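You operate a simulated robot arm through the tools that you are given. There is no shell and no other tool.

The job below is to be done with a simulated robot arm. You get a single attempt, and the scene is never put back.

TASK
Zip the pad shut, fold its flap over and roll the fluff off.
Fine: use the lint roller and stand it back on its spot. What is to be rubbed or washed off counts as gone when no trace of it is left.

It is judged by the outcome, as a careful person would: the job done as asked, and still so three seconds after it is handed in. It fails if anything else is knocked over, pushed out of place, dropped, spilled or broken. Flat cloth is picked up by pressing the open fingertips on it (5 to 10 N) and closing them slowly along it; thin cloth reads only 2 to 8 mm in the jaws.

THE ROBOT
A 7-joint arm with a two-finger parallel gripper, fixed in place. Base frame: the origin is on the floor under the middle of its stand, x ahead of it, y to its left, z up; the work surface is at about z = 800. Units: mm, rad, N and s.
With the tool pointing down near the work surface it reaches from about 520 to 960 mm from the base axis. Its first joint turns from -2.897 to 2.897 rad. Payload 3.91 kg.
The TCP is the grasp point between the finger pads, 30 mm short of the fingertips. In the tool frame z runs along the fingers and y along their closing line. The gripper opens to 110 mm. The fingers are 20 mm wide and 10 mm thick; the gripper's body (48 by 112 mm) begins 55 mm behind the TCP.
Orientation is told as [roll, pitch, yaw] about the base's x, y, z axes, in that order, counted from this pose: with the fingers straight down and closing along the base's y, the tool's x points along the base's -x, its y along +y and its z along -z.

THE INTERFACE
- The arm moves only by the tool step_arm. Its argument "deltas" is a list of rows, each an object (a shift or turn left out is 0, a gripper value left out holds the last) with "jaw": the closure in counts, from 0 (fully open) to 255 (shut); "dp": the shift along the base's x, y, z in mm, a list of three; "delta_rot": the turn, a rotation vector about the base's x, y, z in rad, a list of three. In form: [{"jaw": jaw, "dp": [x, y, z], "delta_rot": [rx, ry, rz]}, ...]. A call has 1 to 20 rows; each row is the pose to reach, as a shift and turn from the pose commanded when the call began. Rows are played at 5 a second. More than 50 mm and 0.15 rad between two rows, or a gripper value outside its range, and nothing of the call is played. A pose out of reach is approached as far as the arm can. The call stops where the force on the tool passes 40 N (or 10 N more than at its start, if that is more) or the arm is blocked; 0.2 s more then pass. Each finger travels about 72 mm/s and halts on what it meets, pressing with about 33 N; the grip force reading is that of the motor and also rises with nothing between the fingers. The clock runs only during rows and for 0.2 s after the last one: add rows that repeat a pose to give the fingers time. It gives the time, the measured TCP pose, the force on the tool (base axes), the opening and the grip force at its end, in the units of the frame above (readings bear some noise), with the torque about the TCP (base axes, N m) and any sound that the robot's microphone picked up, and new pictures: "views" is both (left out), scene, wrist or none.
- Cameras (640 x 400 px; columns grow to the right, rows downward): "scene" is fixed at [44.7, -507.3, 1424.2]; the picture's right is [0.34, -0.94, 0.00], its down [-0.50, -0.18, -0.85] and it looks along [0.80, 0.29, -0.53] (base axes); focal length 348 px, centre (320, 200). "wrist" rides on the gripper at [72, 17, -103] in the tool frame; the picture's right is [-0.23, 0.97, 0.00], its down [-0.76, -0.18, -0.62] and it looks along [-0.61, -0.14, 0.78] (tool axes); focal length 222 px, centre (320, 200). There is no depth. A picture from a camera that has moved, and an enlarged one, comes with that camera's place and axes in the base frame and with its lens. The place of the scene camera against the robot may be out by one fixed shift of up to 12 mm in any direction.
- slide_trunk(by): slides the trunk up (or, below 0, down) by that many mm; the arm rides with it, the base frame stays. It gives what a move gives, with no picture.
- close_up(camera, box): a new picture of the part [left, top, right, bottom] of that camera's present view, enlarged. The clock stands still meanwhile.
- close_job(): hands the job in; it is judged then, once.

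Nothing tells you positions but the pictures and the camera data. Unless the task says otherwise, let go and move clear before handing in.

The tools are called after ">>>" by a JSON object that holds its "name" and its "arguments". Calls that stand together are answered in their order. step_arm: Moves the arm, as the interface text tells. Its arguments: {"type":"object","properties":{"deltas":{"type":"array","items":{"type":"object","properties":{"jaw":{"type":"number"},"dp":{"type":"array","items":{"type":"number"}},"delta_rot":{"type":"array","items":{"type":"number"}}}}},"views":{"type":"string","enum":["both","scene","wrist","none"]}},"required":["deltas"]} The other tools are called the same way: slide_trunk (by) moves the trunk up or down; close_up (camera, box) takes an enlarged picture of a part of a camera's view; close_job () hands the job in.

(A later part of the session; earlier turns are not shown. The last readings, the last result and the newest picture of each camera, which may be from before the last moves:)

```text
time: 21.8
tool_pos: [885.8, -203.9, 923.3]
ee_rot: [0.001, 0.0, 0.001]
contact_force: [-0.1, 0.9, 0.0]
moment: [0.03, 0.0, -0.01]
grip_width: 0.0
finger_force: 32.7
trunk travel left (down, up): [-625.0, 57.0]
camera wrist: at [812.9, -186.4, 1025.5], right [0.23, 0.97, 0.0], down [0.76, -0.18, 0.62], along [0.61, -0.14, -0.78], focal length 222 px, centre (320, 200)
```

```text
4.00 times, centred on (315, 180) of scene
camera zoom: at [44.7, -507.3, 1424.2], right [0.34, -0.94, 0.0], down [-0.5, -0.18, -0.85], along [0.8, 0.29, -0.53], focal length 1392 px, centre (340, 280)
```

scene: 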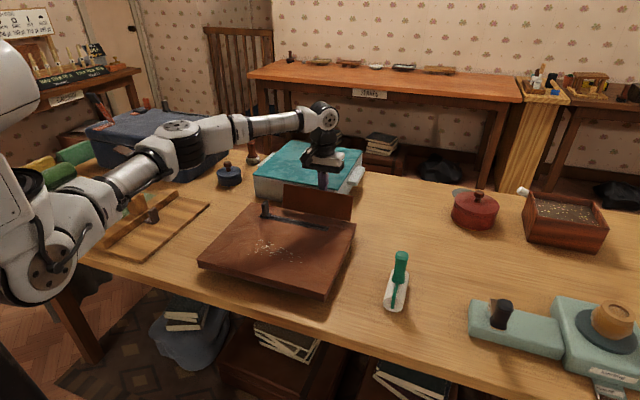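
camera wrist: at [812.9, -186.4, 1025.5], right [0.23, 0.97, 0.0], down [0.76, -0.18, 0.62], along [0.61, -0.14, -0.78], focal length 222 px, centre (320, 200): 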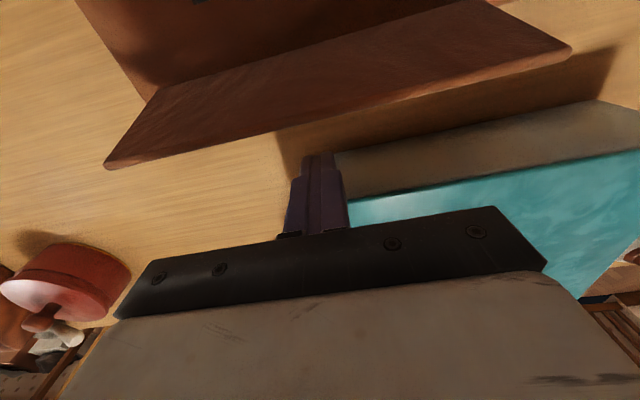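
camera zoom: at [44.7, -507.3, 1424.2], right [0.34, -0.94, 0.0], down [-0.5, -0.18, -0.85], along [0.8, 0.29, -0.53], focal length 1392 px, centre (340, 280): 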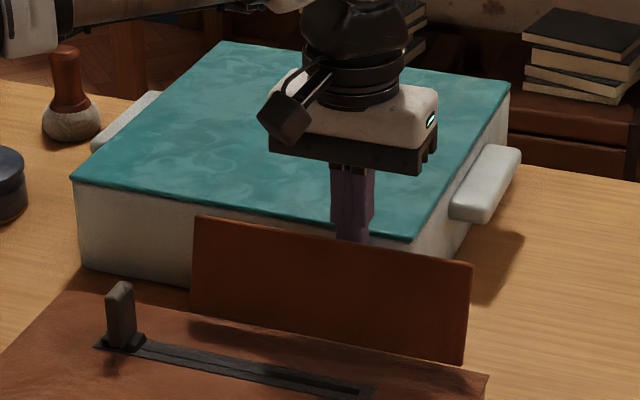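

The closed fingers are behind the flap. I push toward −x in small steps, watching the force.

>>> {"name": "step_arm", "arguments": {"deltas": [{"dp": [-8, 0, 0]}, {"dp": [-16, 0, 0]}, {"dp": [-22, 0, 0]}, {"dp": [-28, 0, 0]}, {"dp": [-34, 0, 0]}, {"dp": [-40, 0, 0]}, {"dp": [-46, 0, 0]}, {"dp": [-46, 0, 0]}], "views": "both"}}

>>> {"name": "close_up", "arguments": {"camera": "scene", "box": [250, 130, 380, 230]}}

```text
time: 23.6
tool_pos: [840.1, -204.0, 921.8]
ee_rot: [-0.001, 0.0, 0.0]
contact_force: [0.2, 0.1, 0.7]
moment: [-0.02, 0.02, -0.02]
grip_width: 0.0
finger_force: 33.1
trunk travel left (down, up): [-625.0, 57.0]
camera wrist: at [766.8, -186.6, 1024.6], right [0.23, 0.97, 0.0], down [0.76, -0.18, 0.62], along [0.61, -0.14, -0.78], focal length 222 px, centre (320, 200)
```

scene: 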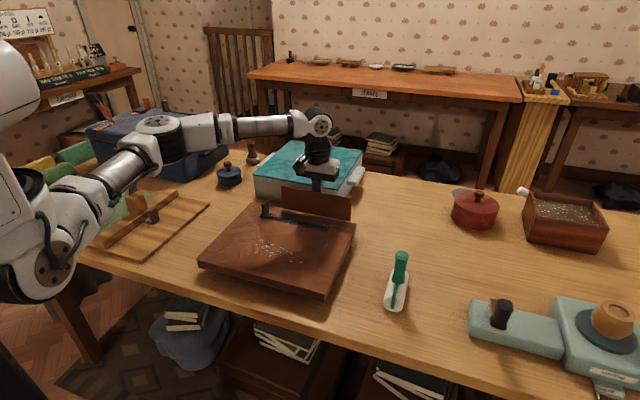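
wrist: 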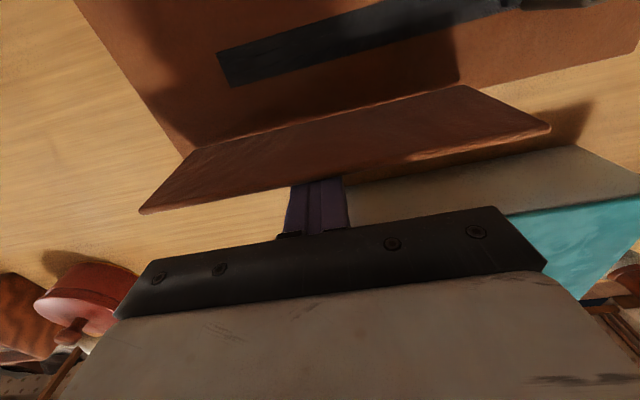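

```text
4.00 times, centred on (315, 180) of scene
camera zoom: at [44.7, -507.3, 1424.2], right [0.34, -0.94, 0.0], down [-0.5, -0.18, -0.85], along [0.8, 0.29, -0.53], focal length 1392 px, centre (340, 280)
```

zoom: 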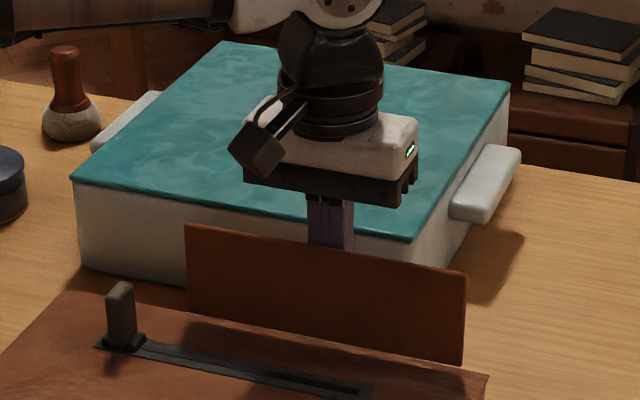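

The flap follows easily and is now about upright. I continue forward and then downward on an arc.

>>> {"name": "step_arm", "arguments": {"deltas": [{"dp": [-7, 0, 0]}, {"dp": [-14, 0, 0]}, {"dp": [-21, 0, -1]}, {"dp": [-28, 0, -4]}, {"dp": [-34, 0, -8]}, {"dp": [-39, 0, -12]}, {"dp": [-39, 0, -12]}], "views": "both"}}

>>> {"name": "close_up", "arguments": {"camera": "scene", "box": [250, 130, 380, 230]}}

```text
time: 25.2
tool_pos: [799.5, -205.3, 909.6]
ee_rot: [0.001, -0.001, -0.002]
contact_force: [-0.4, 0.1, 0.5]
moment: [0.0, -0.01, 0.02]
grip_width: 0.0
finger_force: 33.1
trunk travel left (down, up): [-625.0, 57.0]
camera wrist: at [727.8, -186.8, 1012.5], right [0.23, 0.97, 0.0], down [0.76, -0.18, 0.62], along [0.61, -0.14, -0.78], focal length 222 px, centre (320, 200)
```

scene: 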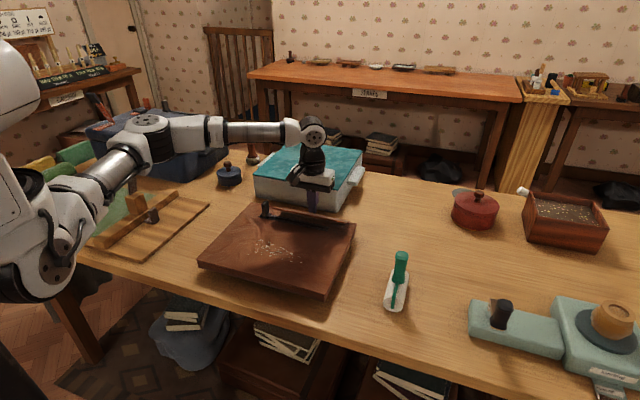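
wrist: 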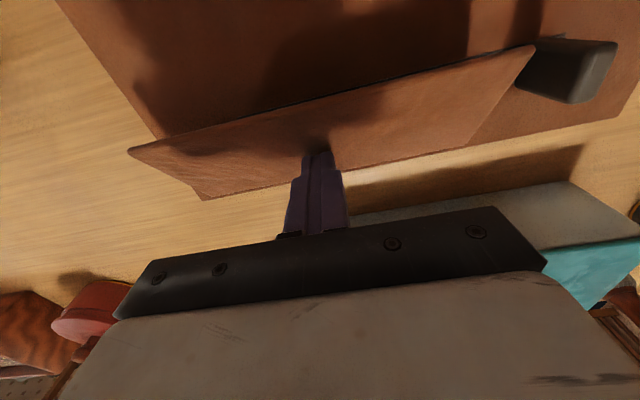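

```text
4.00 times, centred on (315, 180) of scene
camera zoom: at [44.7, -507.3, 1424.2], right [0.34, -0.94, 0.0], down [-0.5, -0.18, -0.85], along [0.8, 0.29, -0.53], focal length 1392 px, centre (340, 280)
```

zoom: 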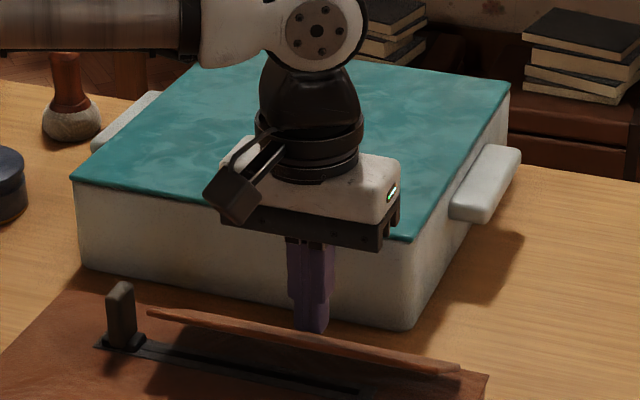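

The flap is at about 45° and still light. I now press it down gently to lie flat, keeping the force small.

>>> {"name": "step_arm", "arguments": {"deltas": [{"dp": [-4, 0, -4]}, {"dp": [-7, 0, -8]}, {"dp": [-9, 0, -12]}, {"dp": [-10, 0, -16]}, {"dp": [-10, 0, -18]}, {"dp": [-10, 0, -18]}], "views": "both"}}

>>> {"name": "close_up", "arguments": {"camera": "scene", "box": [250, 150, 380, 250]}}

>>> {"name": "close_up", "arguments": {"camera": "wrist", "box": [120, 0, 620, 250]}}

```text
time: 26.6
tool_pos: [790.8, -204.0, 891.7]
ee_rot: [-0.002, 0.001, -0.001]
contact_force: [0.2, 0.3, -0.6]
moment: [-0.03, 0.01, 0.01]
grip_width: 0.0
finger_force: 33.7
trunk travel left (down, up): [-625.0, 57.0]
camera wrist: at [718.1, -186.6, 994.4], right [0.23, 0.97, 0.0], down [0.76, -0.18, 0.62], along [0.61, -0.14, -0.78], focal length 222 px, centre (320, 200)
```

scene: 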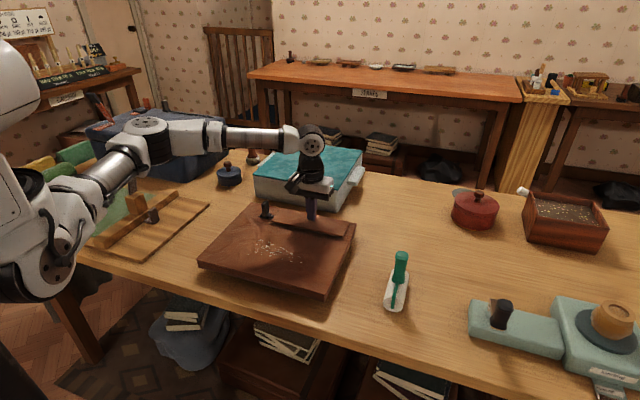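
wrist: 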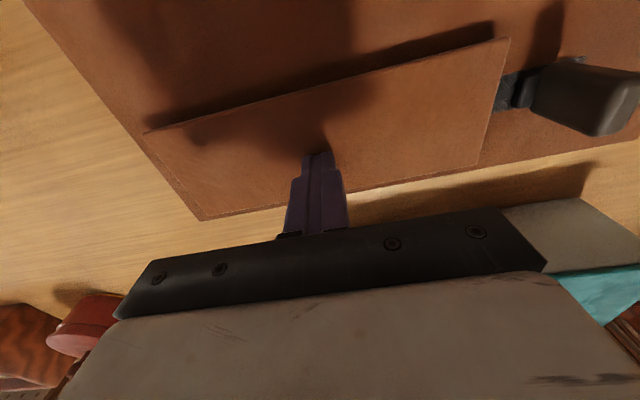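

```text
4.00 times, centred on (315, 200) of scene
camera zoom: at [44.7, -507.3, 1424.2], right [0.34, -0.94, 0.0], down [-0.5, -0.18, -0.85], along [0.8, 0.29, -0.53], focal length 1392 px, centre (340, 200)
```

zoom: 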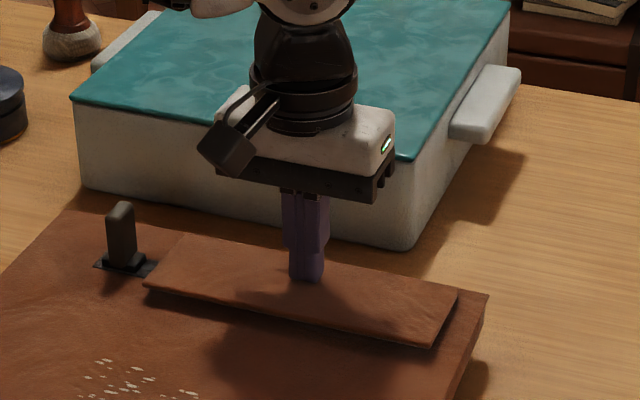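

```text
1.28 times, centred on (370, 125) of wrist
camera zoom: at [718.1, -186.6, 994.4], right [0.23, 0.97, 0.0], down [0.76, -0.18, 0.62], along [0.61, -0.14, -0.78], focal length 284 px, centre (256, 296)
```

zoom: 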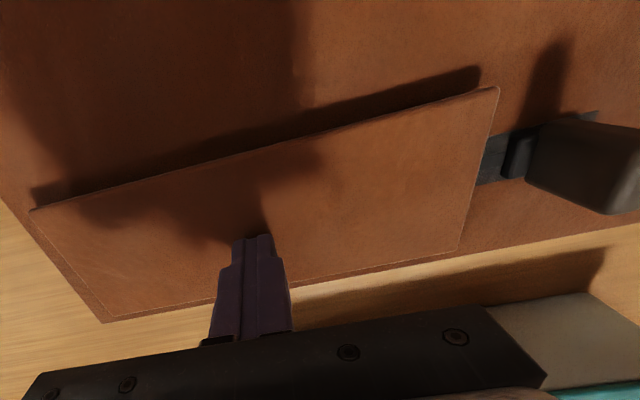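

The flap is clear of the slider and almost flat. I'll shift slightly toward its free edge and press down lightly.

>>> {"name": "step_arm", "arguments": {"deltas": [{"dp": [-4, 0, 0]}, {"dp": [-8, 0, -1]}, {"dp": [-12, 0, -2]}, {"dp": [-14, 0, -4]}, {"dp": [-14, 0, -6]}, {"dp": [-14, 0, -6]}], "views": "wrist"}}

>>> {"name": "close_up", "arguments": {"camera": "scene", "box": [250, 150, 380, 250]}}

```text
time: 28.0
tool_pos: [776.9, -203.9, 888.0]
ee_rot: [-0.002, -0.005, 0.002]
contact_force: [6.7, -2.4, 16.4]
moment: [-0.06, -0.3, 0.04]
grip_width: 0.0
finger_force: 32.9
trunk travel left (down, up): [-625.0, 57.0]
camera wrist: at [703.9, -186.4, 991.0], right [0.23, 0.97, 0.0], down [0.76, -0.18, 0.63], along [0.61, -0.14, -0.78], focal length 222 px, centre (320, 200)
```

wrist: 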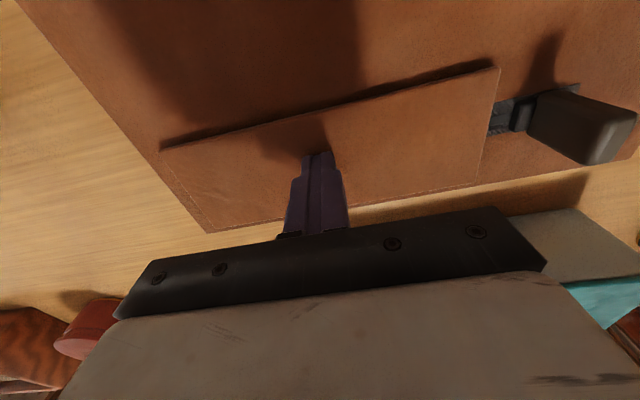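

```text
4.00 times, centred on (315, 200) of scene
camera zoom: at [44.7, -507.3, 1424.2], right [0.34, -0.94, 0.0], down [-0.5, -0.18, -0.85], along [0.8, 0.29, -0.53], focal length 1392 px, centre (340, 200)
```

zoom: 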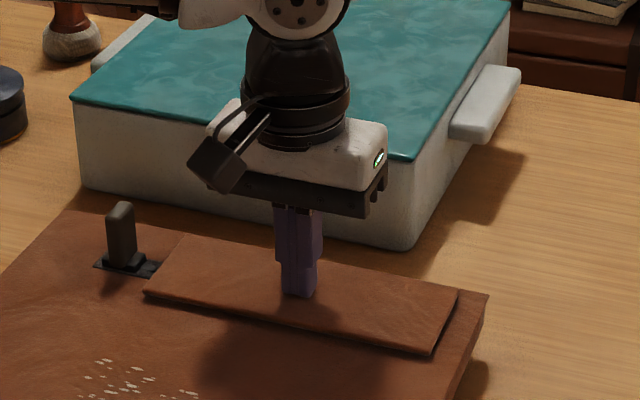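

It meets firm support at z≈858, so the flap is folded down onto the pad. I lift clear and check that it stays.

>>> {"name": "step_arm", "arguments": {"deltas": [{"dp": [0, 0, 10]}, {"dp": [0, 0, 40]}, {"dp": [0, 0, 80]}, {"dp": [-40, 0, 110]}, {"dp": [-80, 0, 112]}, {"dp": [-110, 0, 112]}, {"dp": [-110, 0, 112], "jaw": 0}, {"dp": [-110, 0, 112]}, {"dp": [-110, 0, 112]}], "views": "both"}}

>>> {"name": "close_up", "arguments": {"camera": "scene", "box": [190, 170, 370, 310]}}

>>> {"name": "close_up", "arguments": {"camera": "wrist", "box": [150, 0, 550, 250]}}

```text
time: 30.0
tool_pos: [667.6, -204.4, 998.5]
ee_rot: [-0.001, -0.001, 0.0]
contact_force: [-0.8, 0.1, -0.1]
moment: [0.04, 0.03, -0.01]
grip_width: 109.8
finger_force: 0.7
trunk travel left (down, up): [-625.0, 57.0]
camera wrist: at [594.3, -187.3, 1101.6], right [0.23, 0.97, 0.0], down [0.76, -0.18, 0.62], along [0.61, -0.14, -0.78], focal length 222 px, centre (320, 200)
```

scene: 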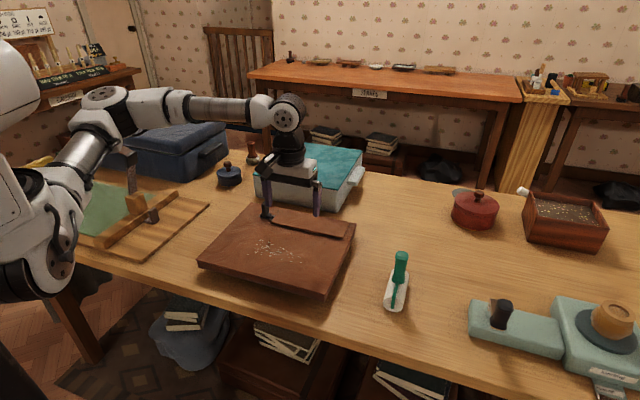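
wrist: 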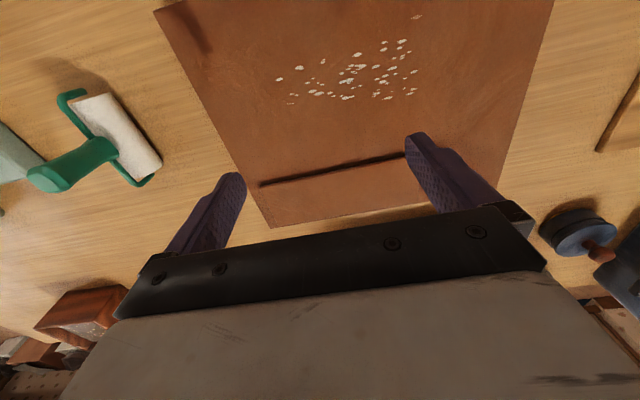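

```text
2.86 times, centred on (280, 240) of scene
camera zoom: at [44.7, -507.3, 1424.2], right [0.34, -0.94, 0.0], down [-0.5, -0.18, -0.85], along [0.8, 0.29, -0.53], focal length 995 px, centre (434, 86)
```

zoom: 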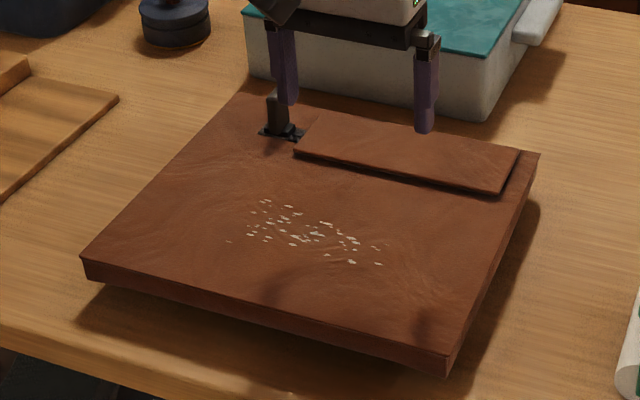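

```text
1.60 times, centred on (350, 125) of wrist
camera zoom: at [594.3, -187.3, 1101.6], right [0.23, 0.97, 0.0], down [0.76, -0.18, 0.62], along [0.61, -0.14, -0.78], focal length 355 px, centre (272, 320)
```

zoom: 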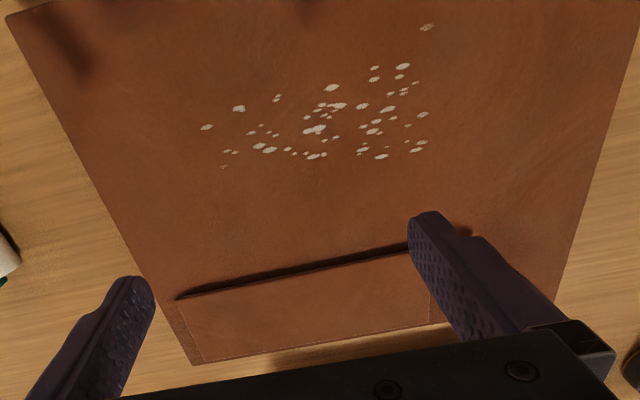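

The flap lies folded and stays. The fluff spans about x 608–672, y −240 to −100. Now I look closely at the roller to get its exact pose.

>>> {"name": "step_arm", "arguments": {"deltas": [{"dp": [-15, -45, 10]}, {"dp": [-30, -90, 10]}, {"dp": [-45, -135, 10]}, {"dp": [-60, -180, 10]}, {"dp": [-67, -226, 2]}, {"dp": [-67, -226, 2]}], "views": "wrist"}}

>>> {"name": "close_up", "arguments": {"camera": "wrist", "box": [240, 60, 400, 220]}}

>>> {"name": "close_up", "arguments": {"camera": "scene", "box": [350, 230, 450, 330]}}

```text
time: 31.4
tool_pos: [599.4, -430.9, 1000.4]
ee_rot: [-0.001, 0.0, 0.001]
contact_force: [0.1, -0.5, 0.5]
moment: [-0.02, 0.05, 0.01]
grip_width: 109.9
finger_force: 0.0
trunk travel left (down, up): [-625.0, 57.0]
camera wrist: at [527.7, -413.1, 1102.4], right [0.23, 0.97, 0.0], down [0.76, -0.18, 0.62], along [0.61, -0.14, -0.78], focal length 222 px, centre (320, 200)
```

wrist: 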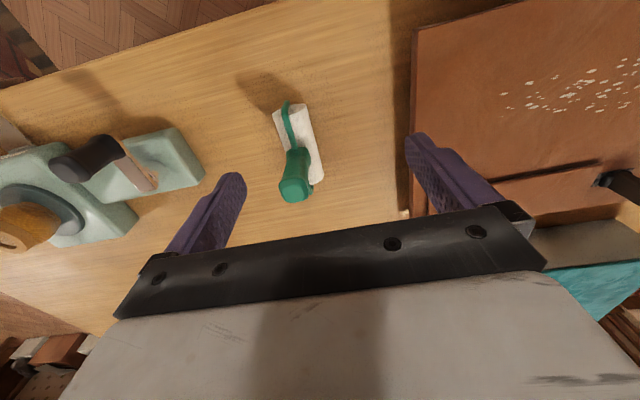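

```text
2.50 times, centred on (320, 140) of wrist
camera zoom: at [527.7, -413.1, 1102.4], right [0.23, 0.97, 0.0], down [0.76, -0.18, 0.62], along [0.61, -0.14, -0.78], focal length 555 px, centre (320, 350)
```

zoom: 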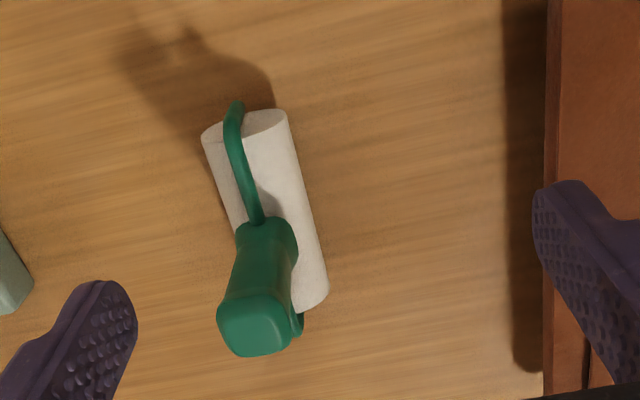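

```text
4.00 times, centred on (400, 280) of scene
camera zoom: at [44.7, -507.3, 1424.2], right [0.34, -0.94, 0.0], down [-0.5, -0.18, -0.85], along [0.8, 0.29, -0.53], focal length 1392 px, centre (0, -120)
```

zoom: 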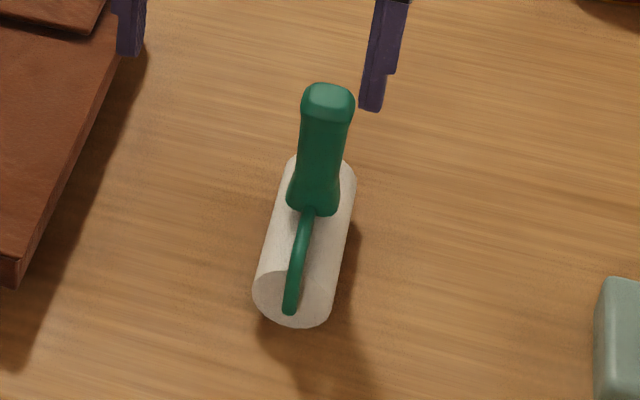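

The roller lies with its axis along x, centred near (652, −468), about 43 mm in diameter and 103 mm long, with its handle vertical from z≈850 to 922. I'll move above the handle, descend around it, and take a look before gripping.

>>> {"name": "step_arm", "arguments": {"deltas": [{"jaw": 80, "dp": [25, -18, 0]}, {"dp": [51, -36.6, 0]}, {"dp": [51, -36.6, 0]}, {"dp": [51, -36.6, -30]}, {"dp": [51, -36.6, -55]}, {"dp": [51, -36.6, -55]}], "views": "both"}}

>>> {"name": "close_up", "arguments": {"camera": "scene", "box": [340, 180, 460, 320]}}

>>> {"name": "close_up", "arguments": {"camera": "wrist", "box": [220, 50, 420, 230]}}

```text
time: 32.8
tool_pos: [652.0, -467.1, 944.3]
ee_rot: [-0.001, 0.001, -0.001]
contact_force: [0.5, 0.2, 0.3]
moment: [-0.03, 0.0, 0.04]
grip_width: 75.6
finger_force: 0.1
trunk travel left (down, up): [-625.0, 57.0]
camera wrist: at [578.6, -449.2, 1046.7], right [0.23, 0.97, 0.0], down [0.76, -0.18, 0.62], along [0.61, -0.14, -0.78], focal length 222 px, centre (320, 200)
```

scene: 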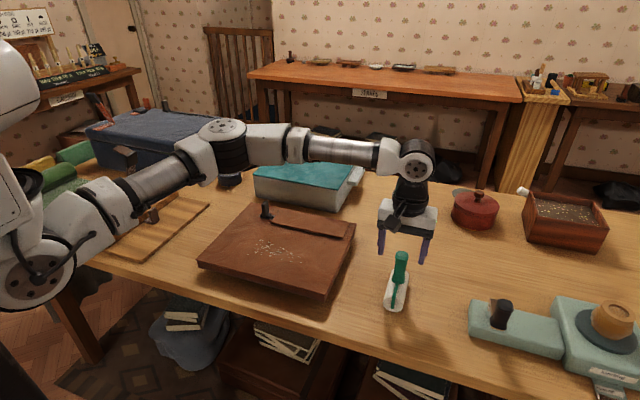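
wrist: 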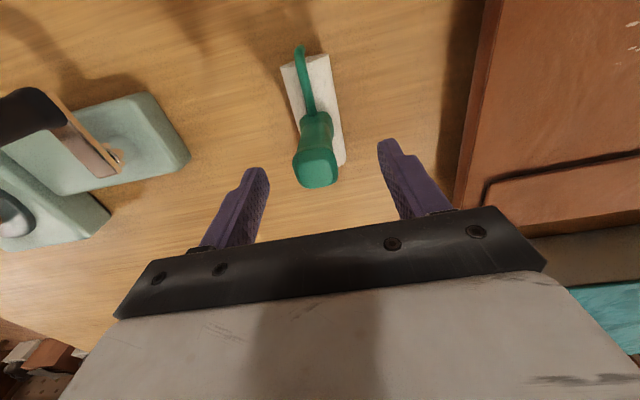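

```text
2.86 times, centred on (400, 250) of scene
camera zoom: at [44.7, -507.3, 1424.2], right [0.34, -0.94, 0.0], down [-0.5, -0.18, -0.85], along [0.8, 0.29, -0.53], focal length 995 px, centre (91, 57)
```

zoom: 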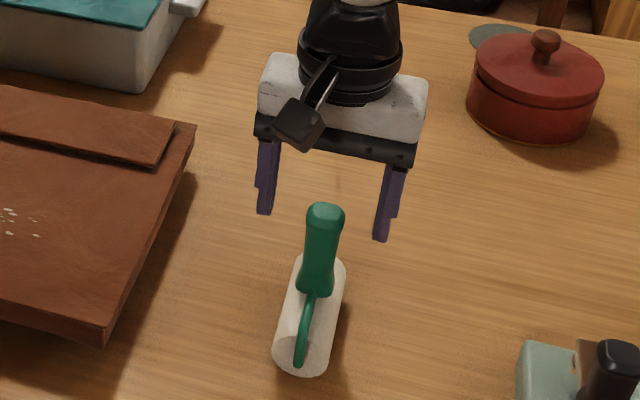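

```text
2.22 times, centred on (320, 140) of wrist
camera zoom: at [578.6, -449.2, 1046.7], right [0.23, 0.97, 0.0], down [0.76, -0.18, 0.62], along [0.61, -0.14, -0.78], focal length 494 px, centre (320, 333)
```

zoom: 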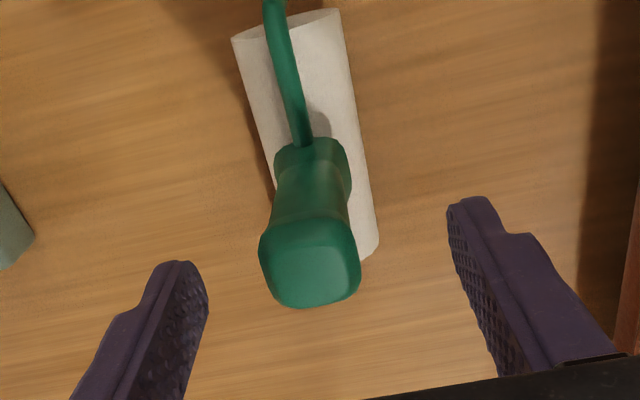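

The handle is centred between the fingers. I descend to grip height (fingertips at z≈854) and close slowly.

>>> {"name": "step_arm", "arguments": {"deltas": [{"dp": [-1.5, -1, -15]}, {"dp": [-1.5, -1, -30]}, {"dp": [-1.5, -1, -45]}, {"dp": [-1.5, -1, -58]}, {"dp": [-1.5, -1, -58]}], "views": "both"}}

>>> {"name": "close_up", "arguments": {"camera": "scene", "box": [340, 200, 460, 320]}}

>>> {"name": "close_up", "arguments": {"camera": "wrist", "box": [220, 50, 420, 230]}}

```text
time: 34.0
tool_pos: [648.8, -469.4, 887.3]
ee_rot: [0.0, 0.001, 0.001]
contact_force: [-0.6, 0.3, -0.2]
moment: [0.03, 0.02, 0.0]
grip_width: 75.4
finger_force: 0.1
trunk travel left (down, up): [-625.0, 57.0]
camera wrist: at [576.9, -450.2, 989.7], right [0.23, 0.97, 0.0], down [0.76, -0.18, 0.62], along [0.61, -0.14, -0.78], focal length 222 px, centre (320, 200)
```

scene: 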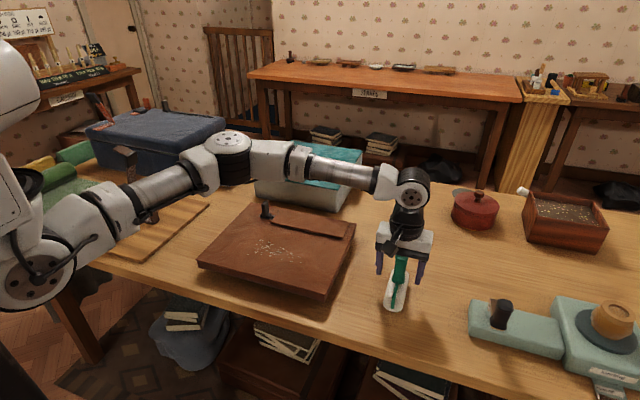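
wrist: 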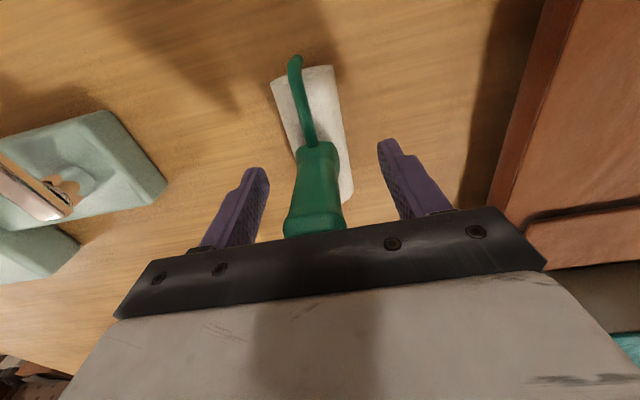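

```text
3.33 times, centred on (400, 260) of scene
camera zoom: at [44.7, -507.3, 1424.2], right [0.34, -0.94, 0.0], down [-0.5, -0.18, -0.85], along [0.8, 0.29, -0.53], focal length 1160 px, centre (53, 0)
```

zoom: 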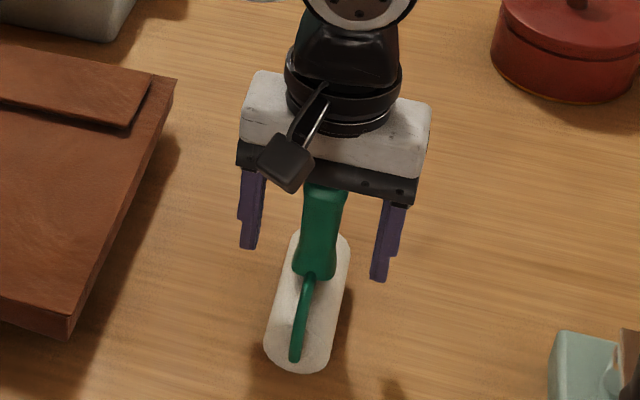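

```text
2.22 times, centred on (320, 140) of wrist
camera zoom: at [576.9, -450.2, 989.7], right [0.23, 0.97, 0.0], down [0.76, -0.18, 0.62], along [0.61, -0.14, -0.78], focal length 494 px, centre (320, 333)
```

zoom: 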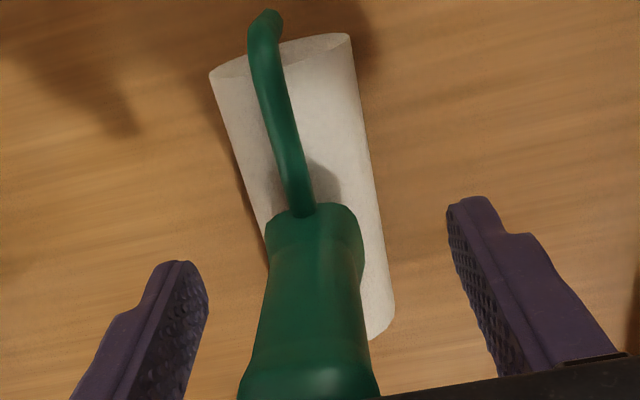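

The handle looks centred within about a millimetre. I close slowly.

>>> {"name": "step_arm", "arguments": {"deltas": [{"jaw": 120}, {"jaw": 150}, {"jaw": 165}, {"jaw": 175}, {"jaw": 185}, {"jaw": 195}, {"jaw": 210}, {"jaw": 230}, {"jaw": 255}, {"jaw": 255}, {"jaw": 255}], "views": "both"}}

>>> {"name": "close_up", "arguments": {"camera": "scene", "box": [340, 200, 460, 320]}}

>>> {"name": "close_up", "arguments": {"camera": "wrist", "box": [220, 50, 420, 230]}}

```text
time: 36.4
tool_pos: [648.2, -467.5, 886.9]
ee_rot: [-0.001, 0.001, 0.0]
contact_force: [0.6, -0.8, 0.7]
moment: [-0.07, 0.02, 0.02]
grip_width: 25.9
finger_force: 32.8
trunk travel left (down, up): [-625.0, 57.0]
camera wrist: at [577.0, -450.2, 989.9], right [0.23, 0.97, 0.0], down [0.76, -0.18, 0.62], along [0.61, -0.14, -0.78], focal length 222 px, centre (320, 200)
```

scene: 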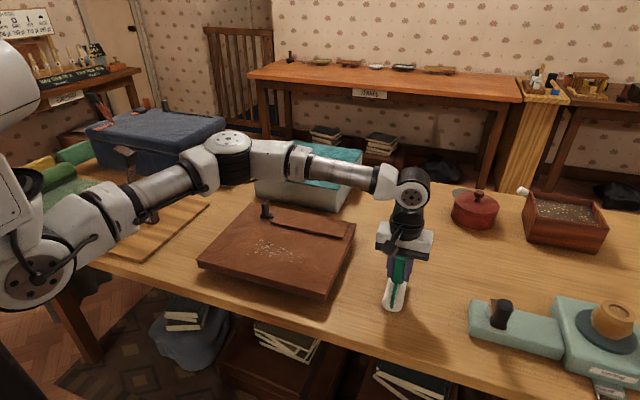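
wrist: 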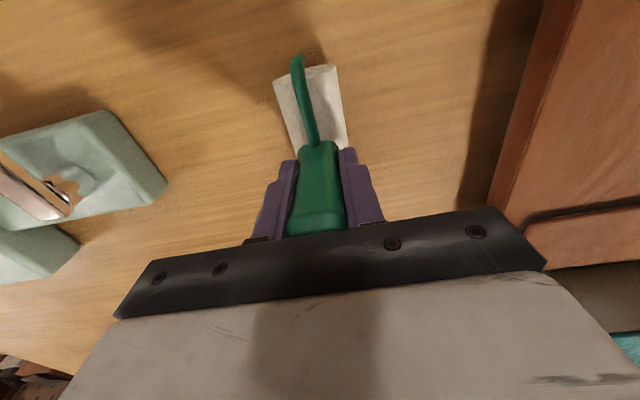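

```text
3.33 times, centred on (400, 260) of scene
camera zoom: at [44.7, -507.3, 1424.2], right [0.34, -0.94, 0.0], down [-0.5, -0.18, -0.85], along [0.8, 0.29, -0.53], focal length 1160 px, centre (53, 0)
```

zoom: 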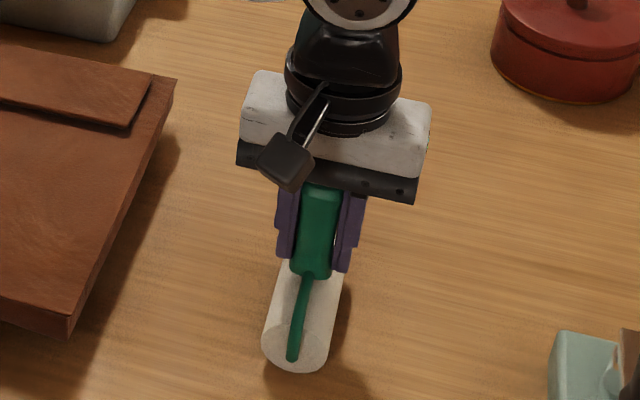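

```text
2.22 times, centred on (320, 140) of wrist
camera zoom: at [577.0, -450.2, 989.9], right [0.23, 0.97, 0.0], down [0.76, -0.18, 0.62], along [0.61, -0.14, -0.78], focal length 494 px, centre (320, 333)
```

zoom: 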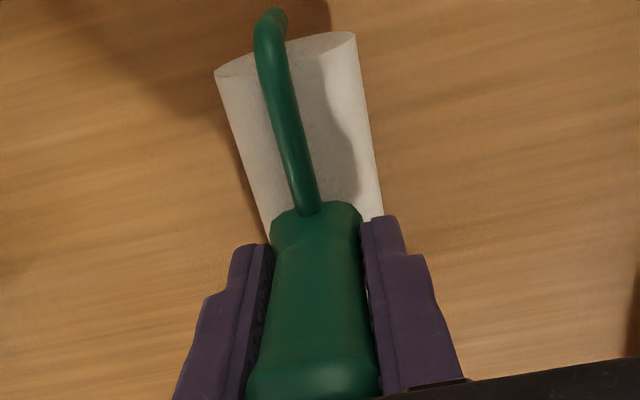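

Held at 25.9 mm. I lift straight up and check how it hangs.

>>> {"name": "step_arm", "arguments": {"deltas": [{"dp": [0, 0, 5]}, {"dp": [0, 0, 20]}, {"dp": [0, 0, 45]}, {"dp": [0, 0, 70]}, {"dp": [0, 0, 90]}, {"dp": [0, 0, 90]}], "views": "both"}}

>>> {"name": "close_up", "arguments": {"camera": "scene", "box": [340, 150, 460, 290]}}

>>> {"name": "close_up", "arguments": {"camera": "wrist", "box": [220, 50, 420, 230]}}

```text
time: 37.8
tool_pos: [649.7, -469.0, 976.5]
ee_rot: [0.001, 0.002, 0.001]
contact_force: [0.0, -0.1, -1.6]
moment: [-0.01, 0.0, -0.02]
grip_width: 26.0
finger_force: 33.2
trunk travel left (down, up): [-625.0, 57.0]
camera wrist: at [576.6, -450.9, 1079.2], right [0.23, 0.97, 0.0], down [0.76, -0.18, 0.62], along [0.61, -0.14, -0.78], focal length 222 px, centre (320, 200)
```

scene: 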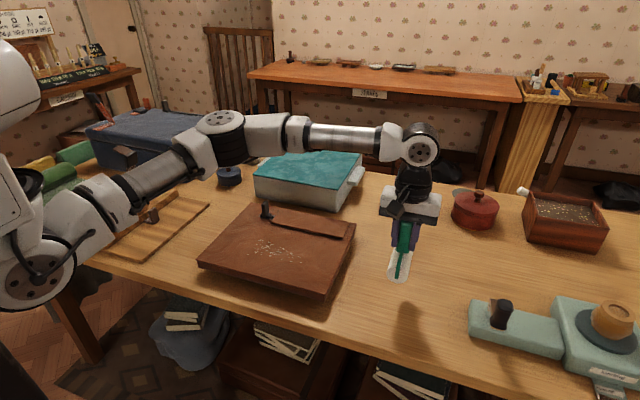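
wrist: 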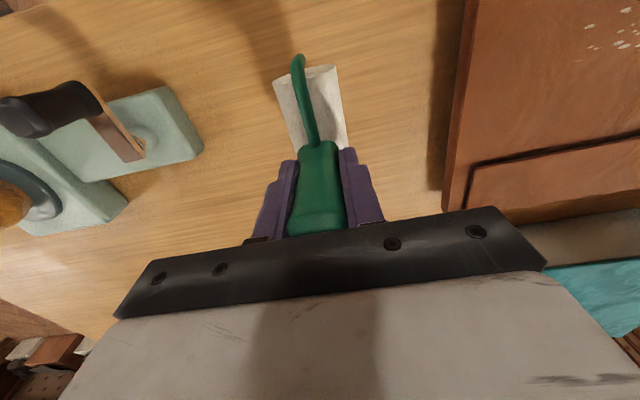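

```text
2.86 times, centred on (400, 220) of scene
camera zoom: at [44.7, -507.3, 1424.2], right [0.34, -0.94, 0.0], down [-0.5, -0.18, -0.85], along [0.8, 0.29, -0.53], focal length 995 px, centre (91, 143)
```

zoom: 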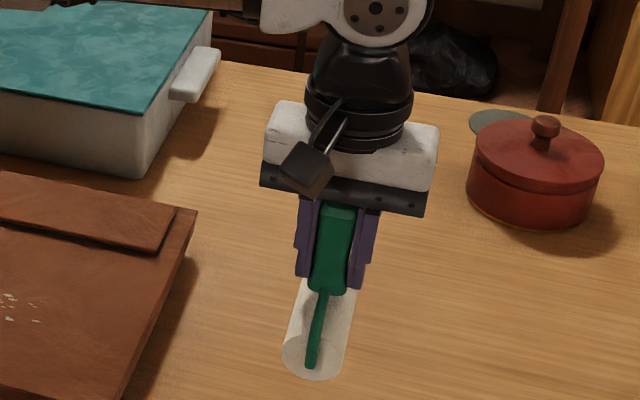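

```text
2.22 times, centred on (320, 140) of wrist
camera zoom: at [576.6, -450.9, 1079.2], right [0.23, 0.97, 0.0], down [0.76, -0.18, 0.62], along [0.61, -0.14, -0.78], focal length 494 px, centre (320, 333)
```

zoom: 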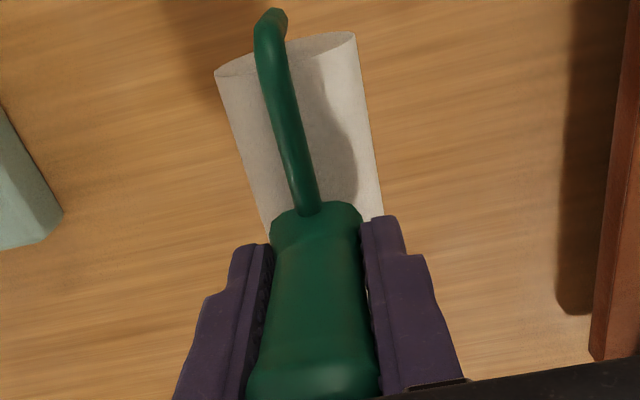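

The roller hangs straight and firm. I carry it above the right part of the pad, beside the fluff, then lower until it just touches.

>>> {"name": "step_arm", "arguments": {"deltas": [{"dp": [-3, 40, 5]}, {"dp": [-6, 80, 5]}, {"dp": [-9, 120, 5]}, {"dp": [-12, 160, 5]}, {"dp": [-12, 185, 5]}, {"dp": [-12, 185, -15]}, {"dp": [-12, 185, -30]}, {"dp": [-12, 185, -30]}], "views": "both"}}

>>> {"name": "close_up", "arguments": {"camera": "scene", "box": [250, 180, 390, 310]}}

```text
time: 39.6
tool_pos: [636.6, -282.9, 946.6]
ee_rot: [0.0, 0.002, 0.002]
contact_force: [1.8, -0.2, -1.6]
moment: [0.02, 0.03, 0.03]
grip_width: 26.0
finger_force: 33.2
trunk travel left (down, up): [-625.0, 57.0]
camera wrist: at [564.3, -265.6, 1049.1], right [0.23, 0.97, 0.0], down [0.76, -0.18, 0.62], along [0.61, -0.14, -0.78], focal length 222 px, centre (320, 200)
```

scene: 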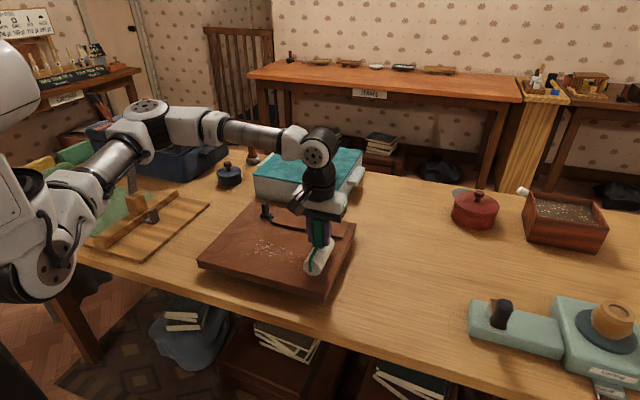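
wrist: 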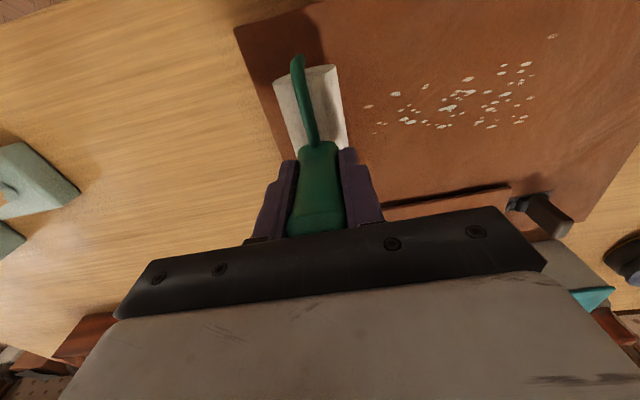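

```text
3.08 times, centred on (320, 245) of scene
camera zoom: at [44.7, -507.3, 1424.2], right [0.34, -0.94, 0.0], down [-0.5, -0.18, -0.85], along [0.8, 0.29, -0.53], focal length 1071 px, centre (320, 62)
```

zoom: 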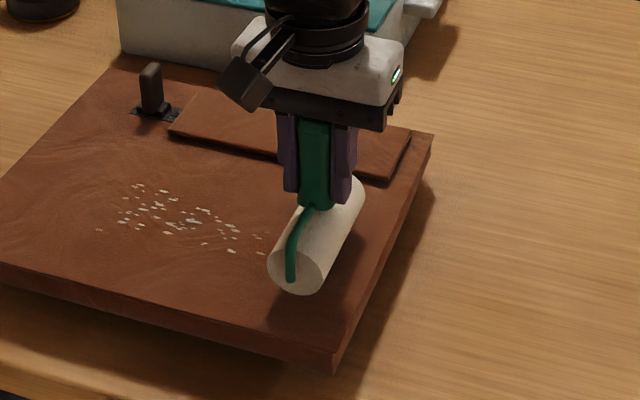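

The roller is right above the pad, parallel to x. I lower it in small steps until contact.

>>> {"name": "step_arm", "arguments": {"deltas": [{"dp": [0, 0, -3]}, {"dp": [0, 0, -6]}, {"dp": [0, 0, -8]}, {"dp": [0, 0, -8]}], "views": "none"}}

```text
time: 40.6
tool_pos: [637.3, -283.6, 938.9]
ee_rot: [-0.001, 0.0, 0.0]
contact_force: [1.1, 0.3, -0.7]
moment: [-0.01, 0.01, 0.02]
grip_width: 26.1
finger_force: 32.7
trunk travel left (down, up): [-625.0, 57.0]
```

>>> {"name": "step_arm", "arguments": {"deltas": [{"dp": [0, 0, -1]}, {"dp": [0, 0, -2]}, {"dp": [0, 0, -2]}], "views": "none"}}

```text
time: 41.4
tool_pos: [637.3, -283.8, 937.7]
ee_rot: [-0.001, -0.001, 0.001]
contact_force: [0.2, -1.3, 0.8]
moment: [0.03, 0.06, 0.01]
grip_width: 25.7
finger_force: 32.8
trunk travel left (down, up): [-625.0, 57.0]
```

Contact seems to begin. One more millimetre to confirm.

>>> {"name": "step_arm", "arguments": {"deltas": [{"dp": [0, 0, -0.5]}, {"dp": [0, 0, -1]}, {"dp": [0, 0, -1]}], "views": "wrist"}}

```text
time: 42.2
tool_pos: [636.4, -283.2, 937.6]
ee_rot: [-0.003, -0.003, 0.002]
contact_force: [2.9, -2.5, 12.4]
moment: [-0.12, 0.46, 0.1]
grip_width: 25.9
finger_force: 33.1
trunk travel left (down, up): [-625.0, 57.0]
camera wrist: at [564.3, -265.0, 1039.7], right [0.23, 0.97, 0.0], down [0.76, -0.18, 0.62], along [0.61, -0.14, -0.78], focal length 222 px, centre (320, 200)
```

wrist: 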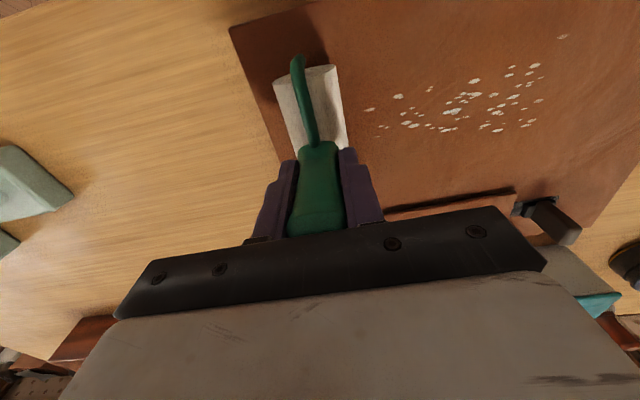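

Good contact (about 12 N); I'll ease to roughly 6 N and roll slowly toward +y, checking the fluff and pad after the first stretch.

>>> {"name": "step_arm", "arguments": {"deltas": [{"dp": [0, 0, 0.5]}, {"dp": [0, 8, 0.5]}, {"dp": [0, 16, 0.5]}, {"dp": [0, 24, 0.5]}, {"dp": [0, 32, 0.5]}, {"dp": [0, 40, 0.5]}, {"dp": [0, 48, 0.5]}, {"dp": [0, 56, 0.5]}, {"dp": [0, 56, 0.5]}], "views": "both"}}

>>> {"name": "close_up", "arguments": {"camera": "scene", "box": [190, 170, 370, 310]}}

>>> {"name": "close_up", "arguments": {"camera": "wrist", "box": [200, 0, 560, 225]}}

```text
time: 44.2
tool_pos: [636.1, -228.0, 937.5]
ee_rot: [0.0, 0.0, -0.001]
contact_force: [0.7, -6.7, 12.0]
moment: [-0.45, 0.23, 0.12]
grip_width: 25.6
finger_force: 32.5
trunk travel left (down, up): [-625.0, 57.0]
camera wrist: at [564.0, -209.5, 1039.7], right [0.23, 0.97, 0.0], down [0.76, -0.18, 0.62], along [0.61, -0.14, -0.78], focal length 222 px, centre (320, 200)
```

scene: 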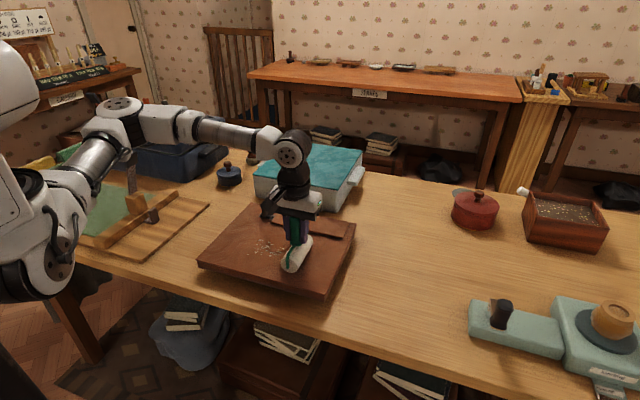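
wrist: 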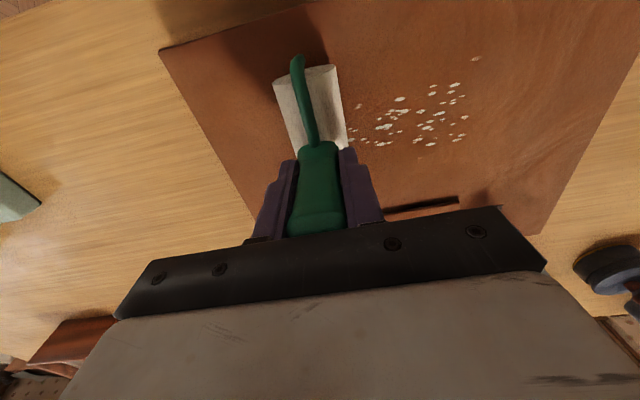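

```text
2.86 times, centred on (280, 240) of scene
camera zoom: at [44.7, -507.3, 1424.2], right [0.34, -0.94, 0.0], down [-0.5, -0.18, -0.85], along [0.8, 0.29, -0.53], focal length 995 px, centre (434, 86)
```

zoom: 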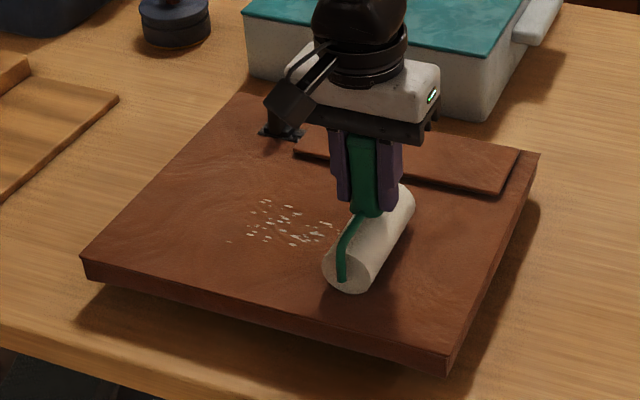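

```text
1.78 times, centred on (380, 112) of wrist
camera zoom: at [564.0, -209.5, 1039.7], right [0.23, 0.97, 0.0], down [0.76, -0.18, 0.62], along [0.61, -0.14, -0.78], focal length 395 px, centre (213, 356)
```

zoom: 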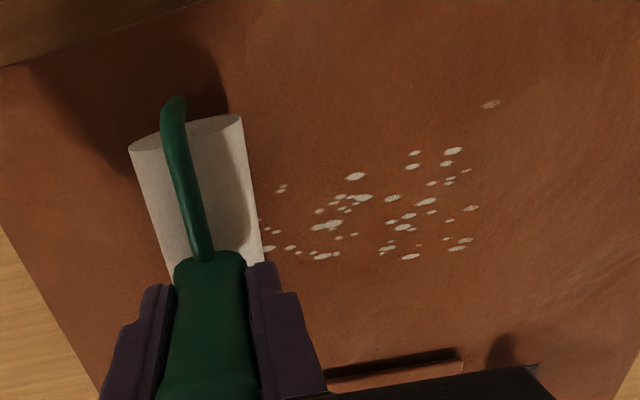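

The pad hasn't moved and the fluff behind the roller disappears. I lighten the pressure slightly and keep rolling.

>>> {"name": "step_arm", "arguments": {"deltas": [{"dp": [0, 6, 0.4]}, {"dp": [0, 13, 0.4]}, {"dp": [0, 20, 0.4]}, {"dp": [0, 27, 0.4]}, {"dp": [0, 34, 0.4]}, {"dp": [0, 41, 0.4]}, {"dp": [0, 48, 0.4]}, {"dp": [0, 55, 0.4]}, {"dp": [0, 62, 0.4]}, {"dp": [0, 70, 0.4]}, {"dp": [0, 70, 0.4]}], "views": "both"}}

>>> {"name": "close_up", "arguments": {"camera": "scene", "box": [190, 170, 370, 310]}}

>>> {"name": "close_up", "arguments": {"camera": "wrist", "box": [150, 0, 510, 225]}}

```text
time: 46.6
tool_pos: [636.5, -158.6, 938.0]
ee_rot: [0.0, 0.0, 0.0]
contact_force: [-0.5, -3.3, 5.9]
moment: [-0.26, -0.08, -0.04]
grip_width: 25.7
finger_force: 32.9
trunk travel left (down, up): [-625.0, 57.0]
camera wrist: at [564.3, -139.4, 1039.8], right [0.23, 0.97, 0.0], down [0.76, -0.18, 0.62], along [0.61, -0.14, -0.78], focal length 222 px, centre (320, 200)
```

scene: 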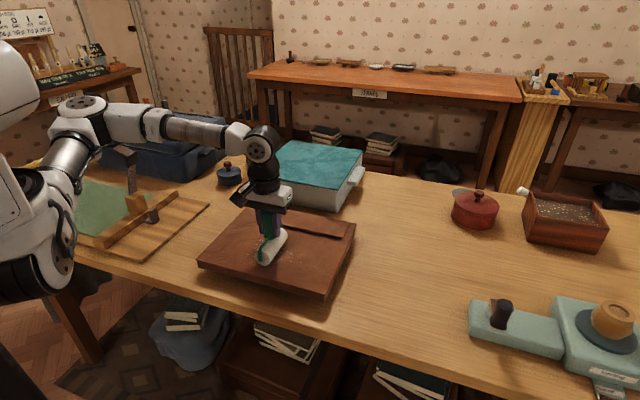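
wrist: 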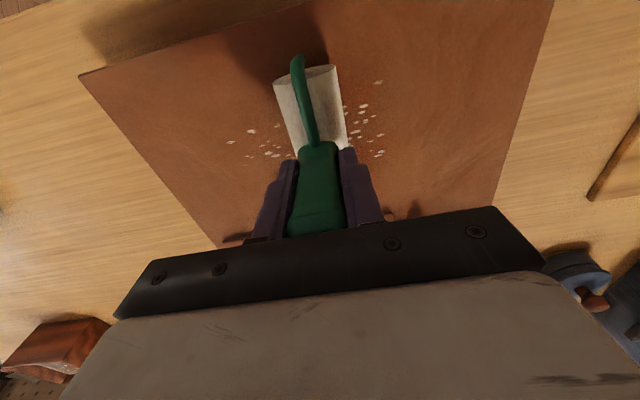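

```text
2.86 times, centred on (280, 240) of scene
camera zoom: at [44.7, -507.3, 1424.2], right [0.34, -0.94, 0.0], down [-0.5, -0.18, -0.85], along [0.8, 0.29, -0.53], focal length 995 px, centre (434, 86)
```

zoom: 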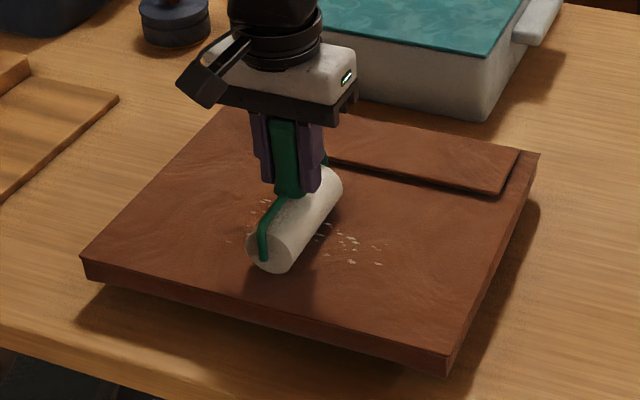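

```text
1.78 times, centred on (330, 112) of wrist
camera zoom: at [564.3, -139.4, 1039.8], right [0.23, 0.97, 0.0], down [0.76, -0.18, 0.62], along [0.61, -0.14, -0.78], focal length 395 px, centre (302, 356)
```

zoom: 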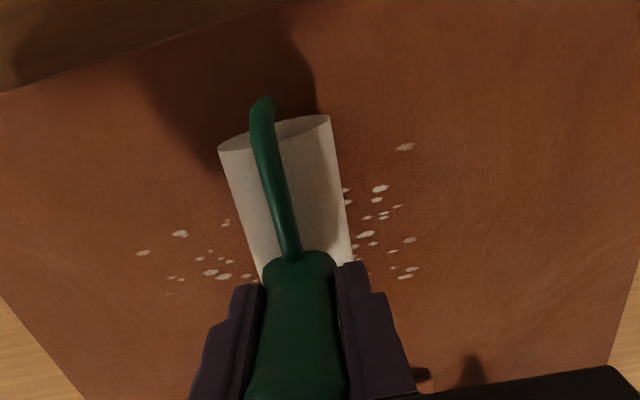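

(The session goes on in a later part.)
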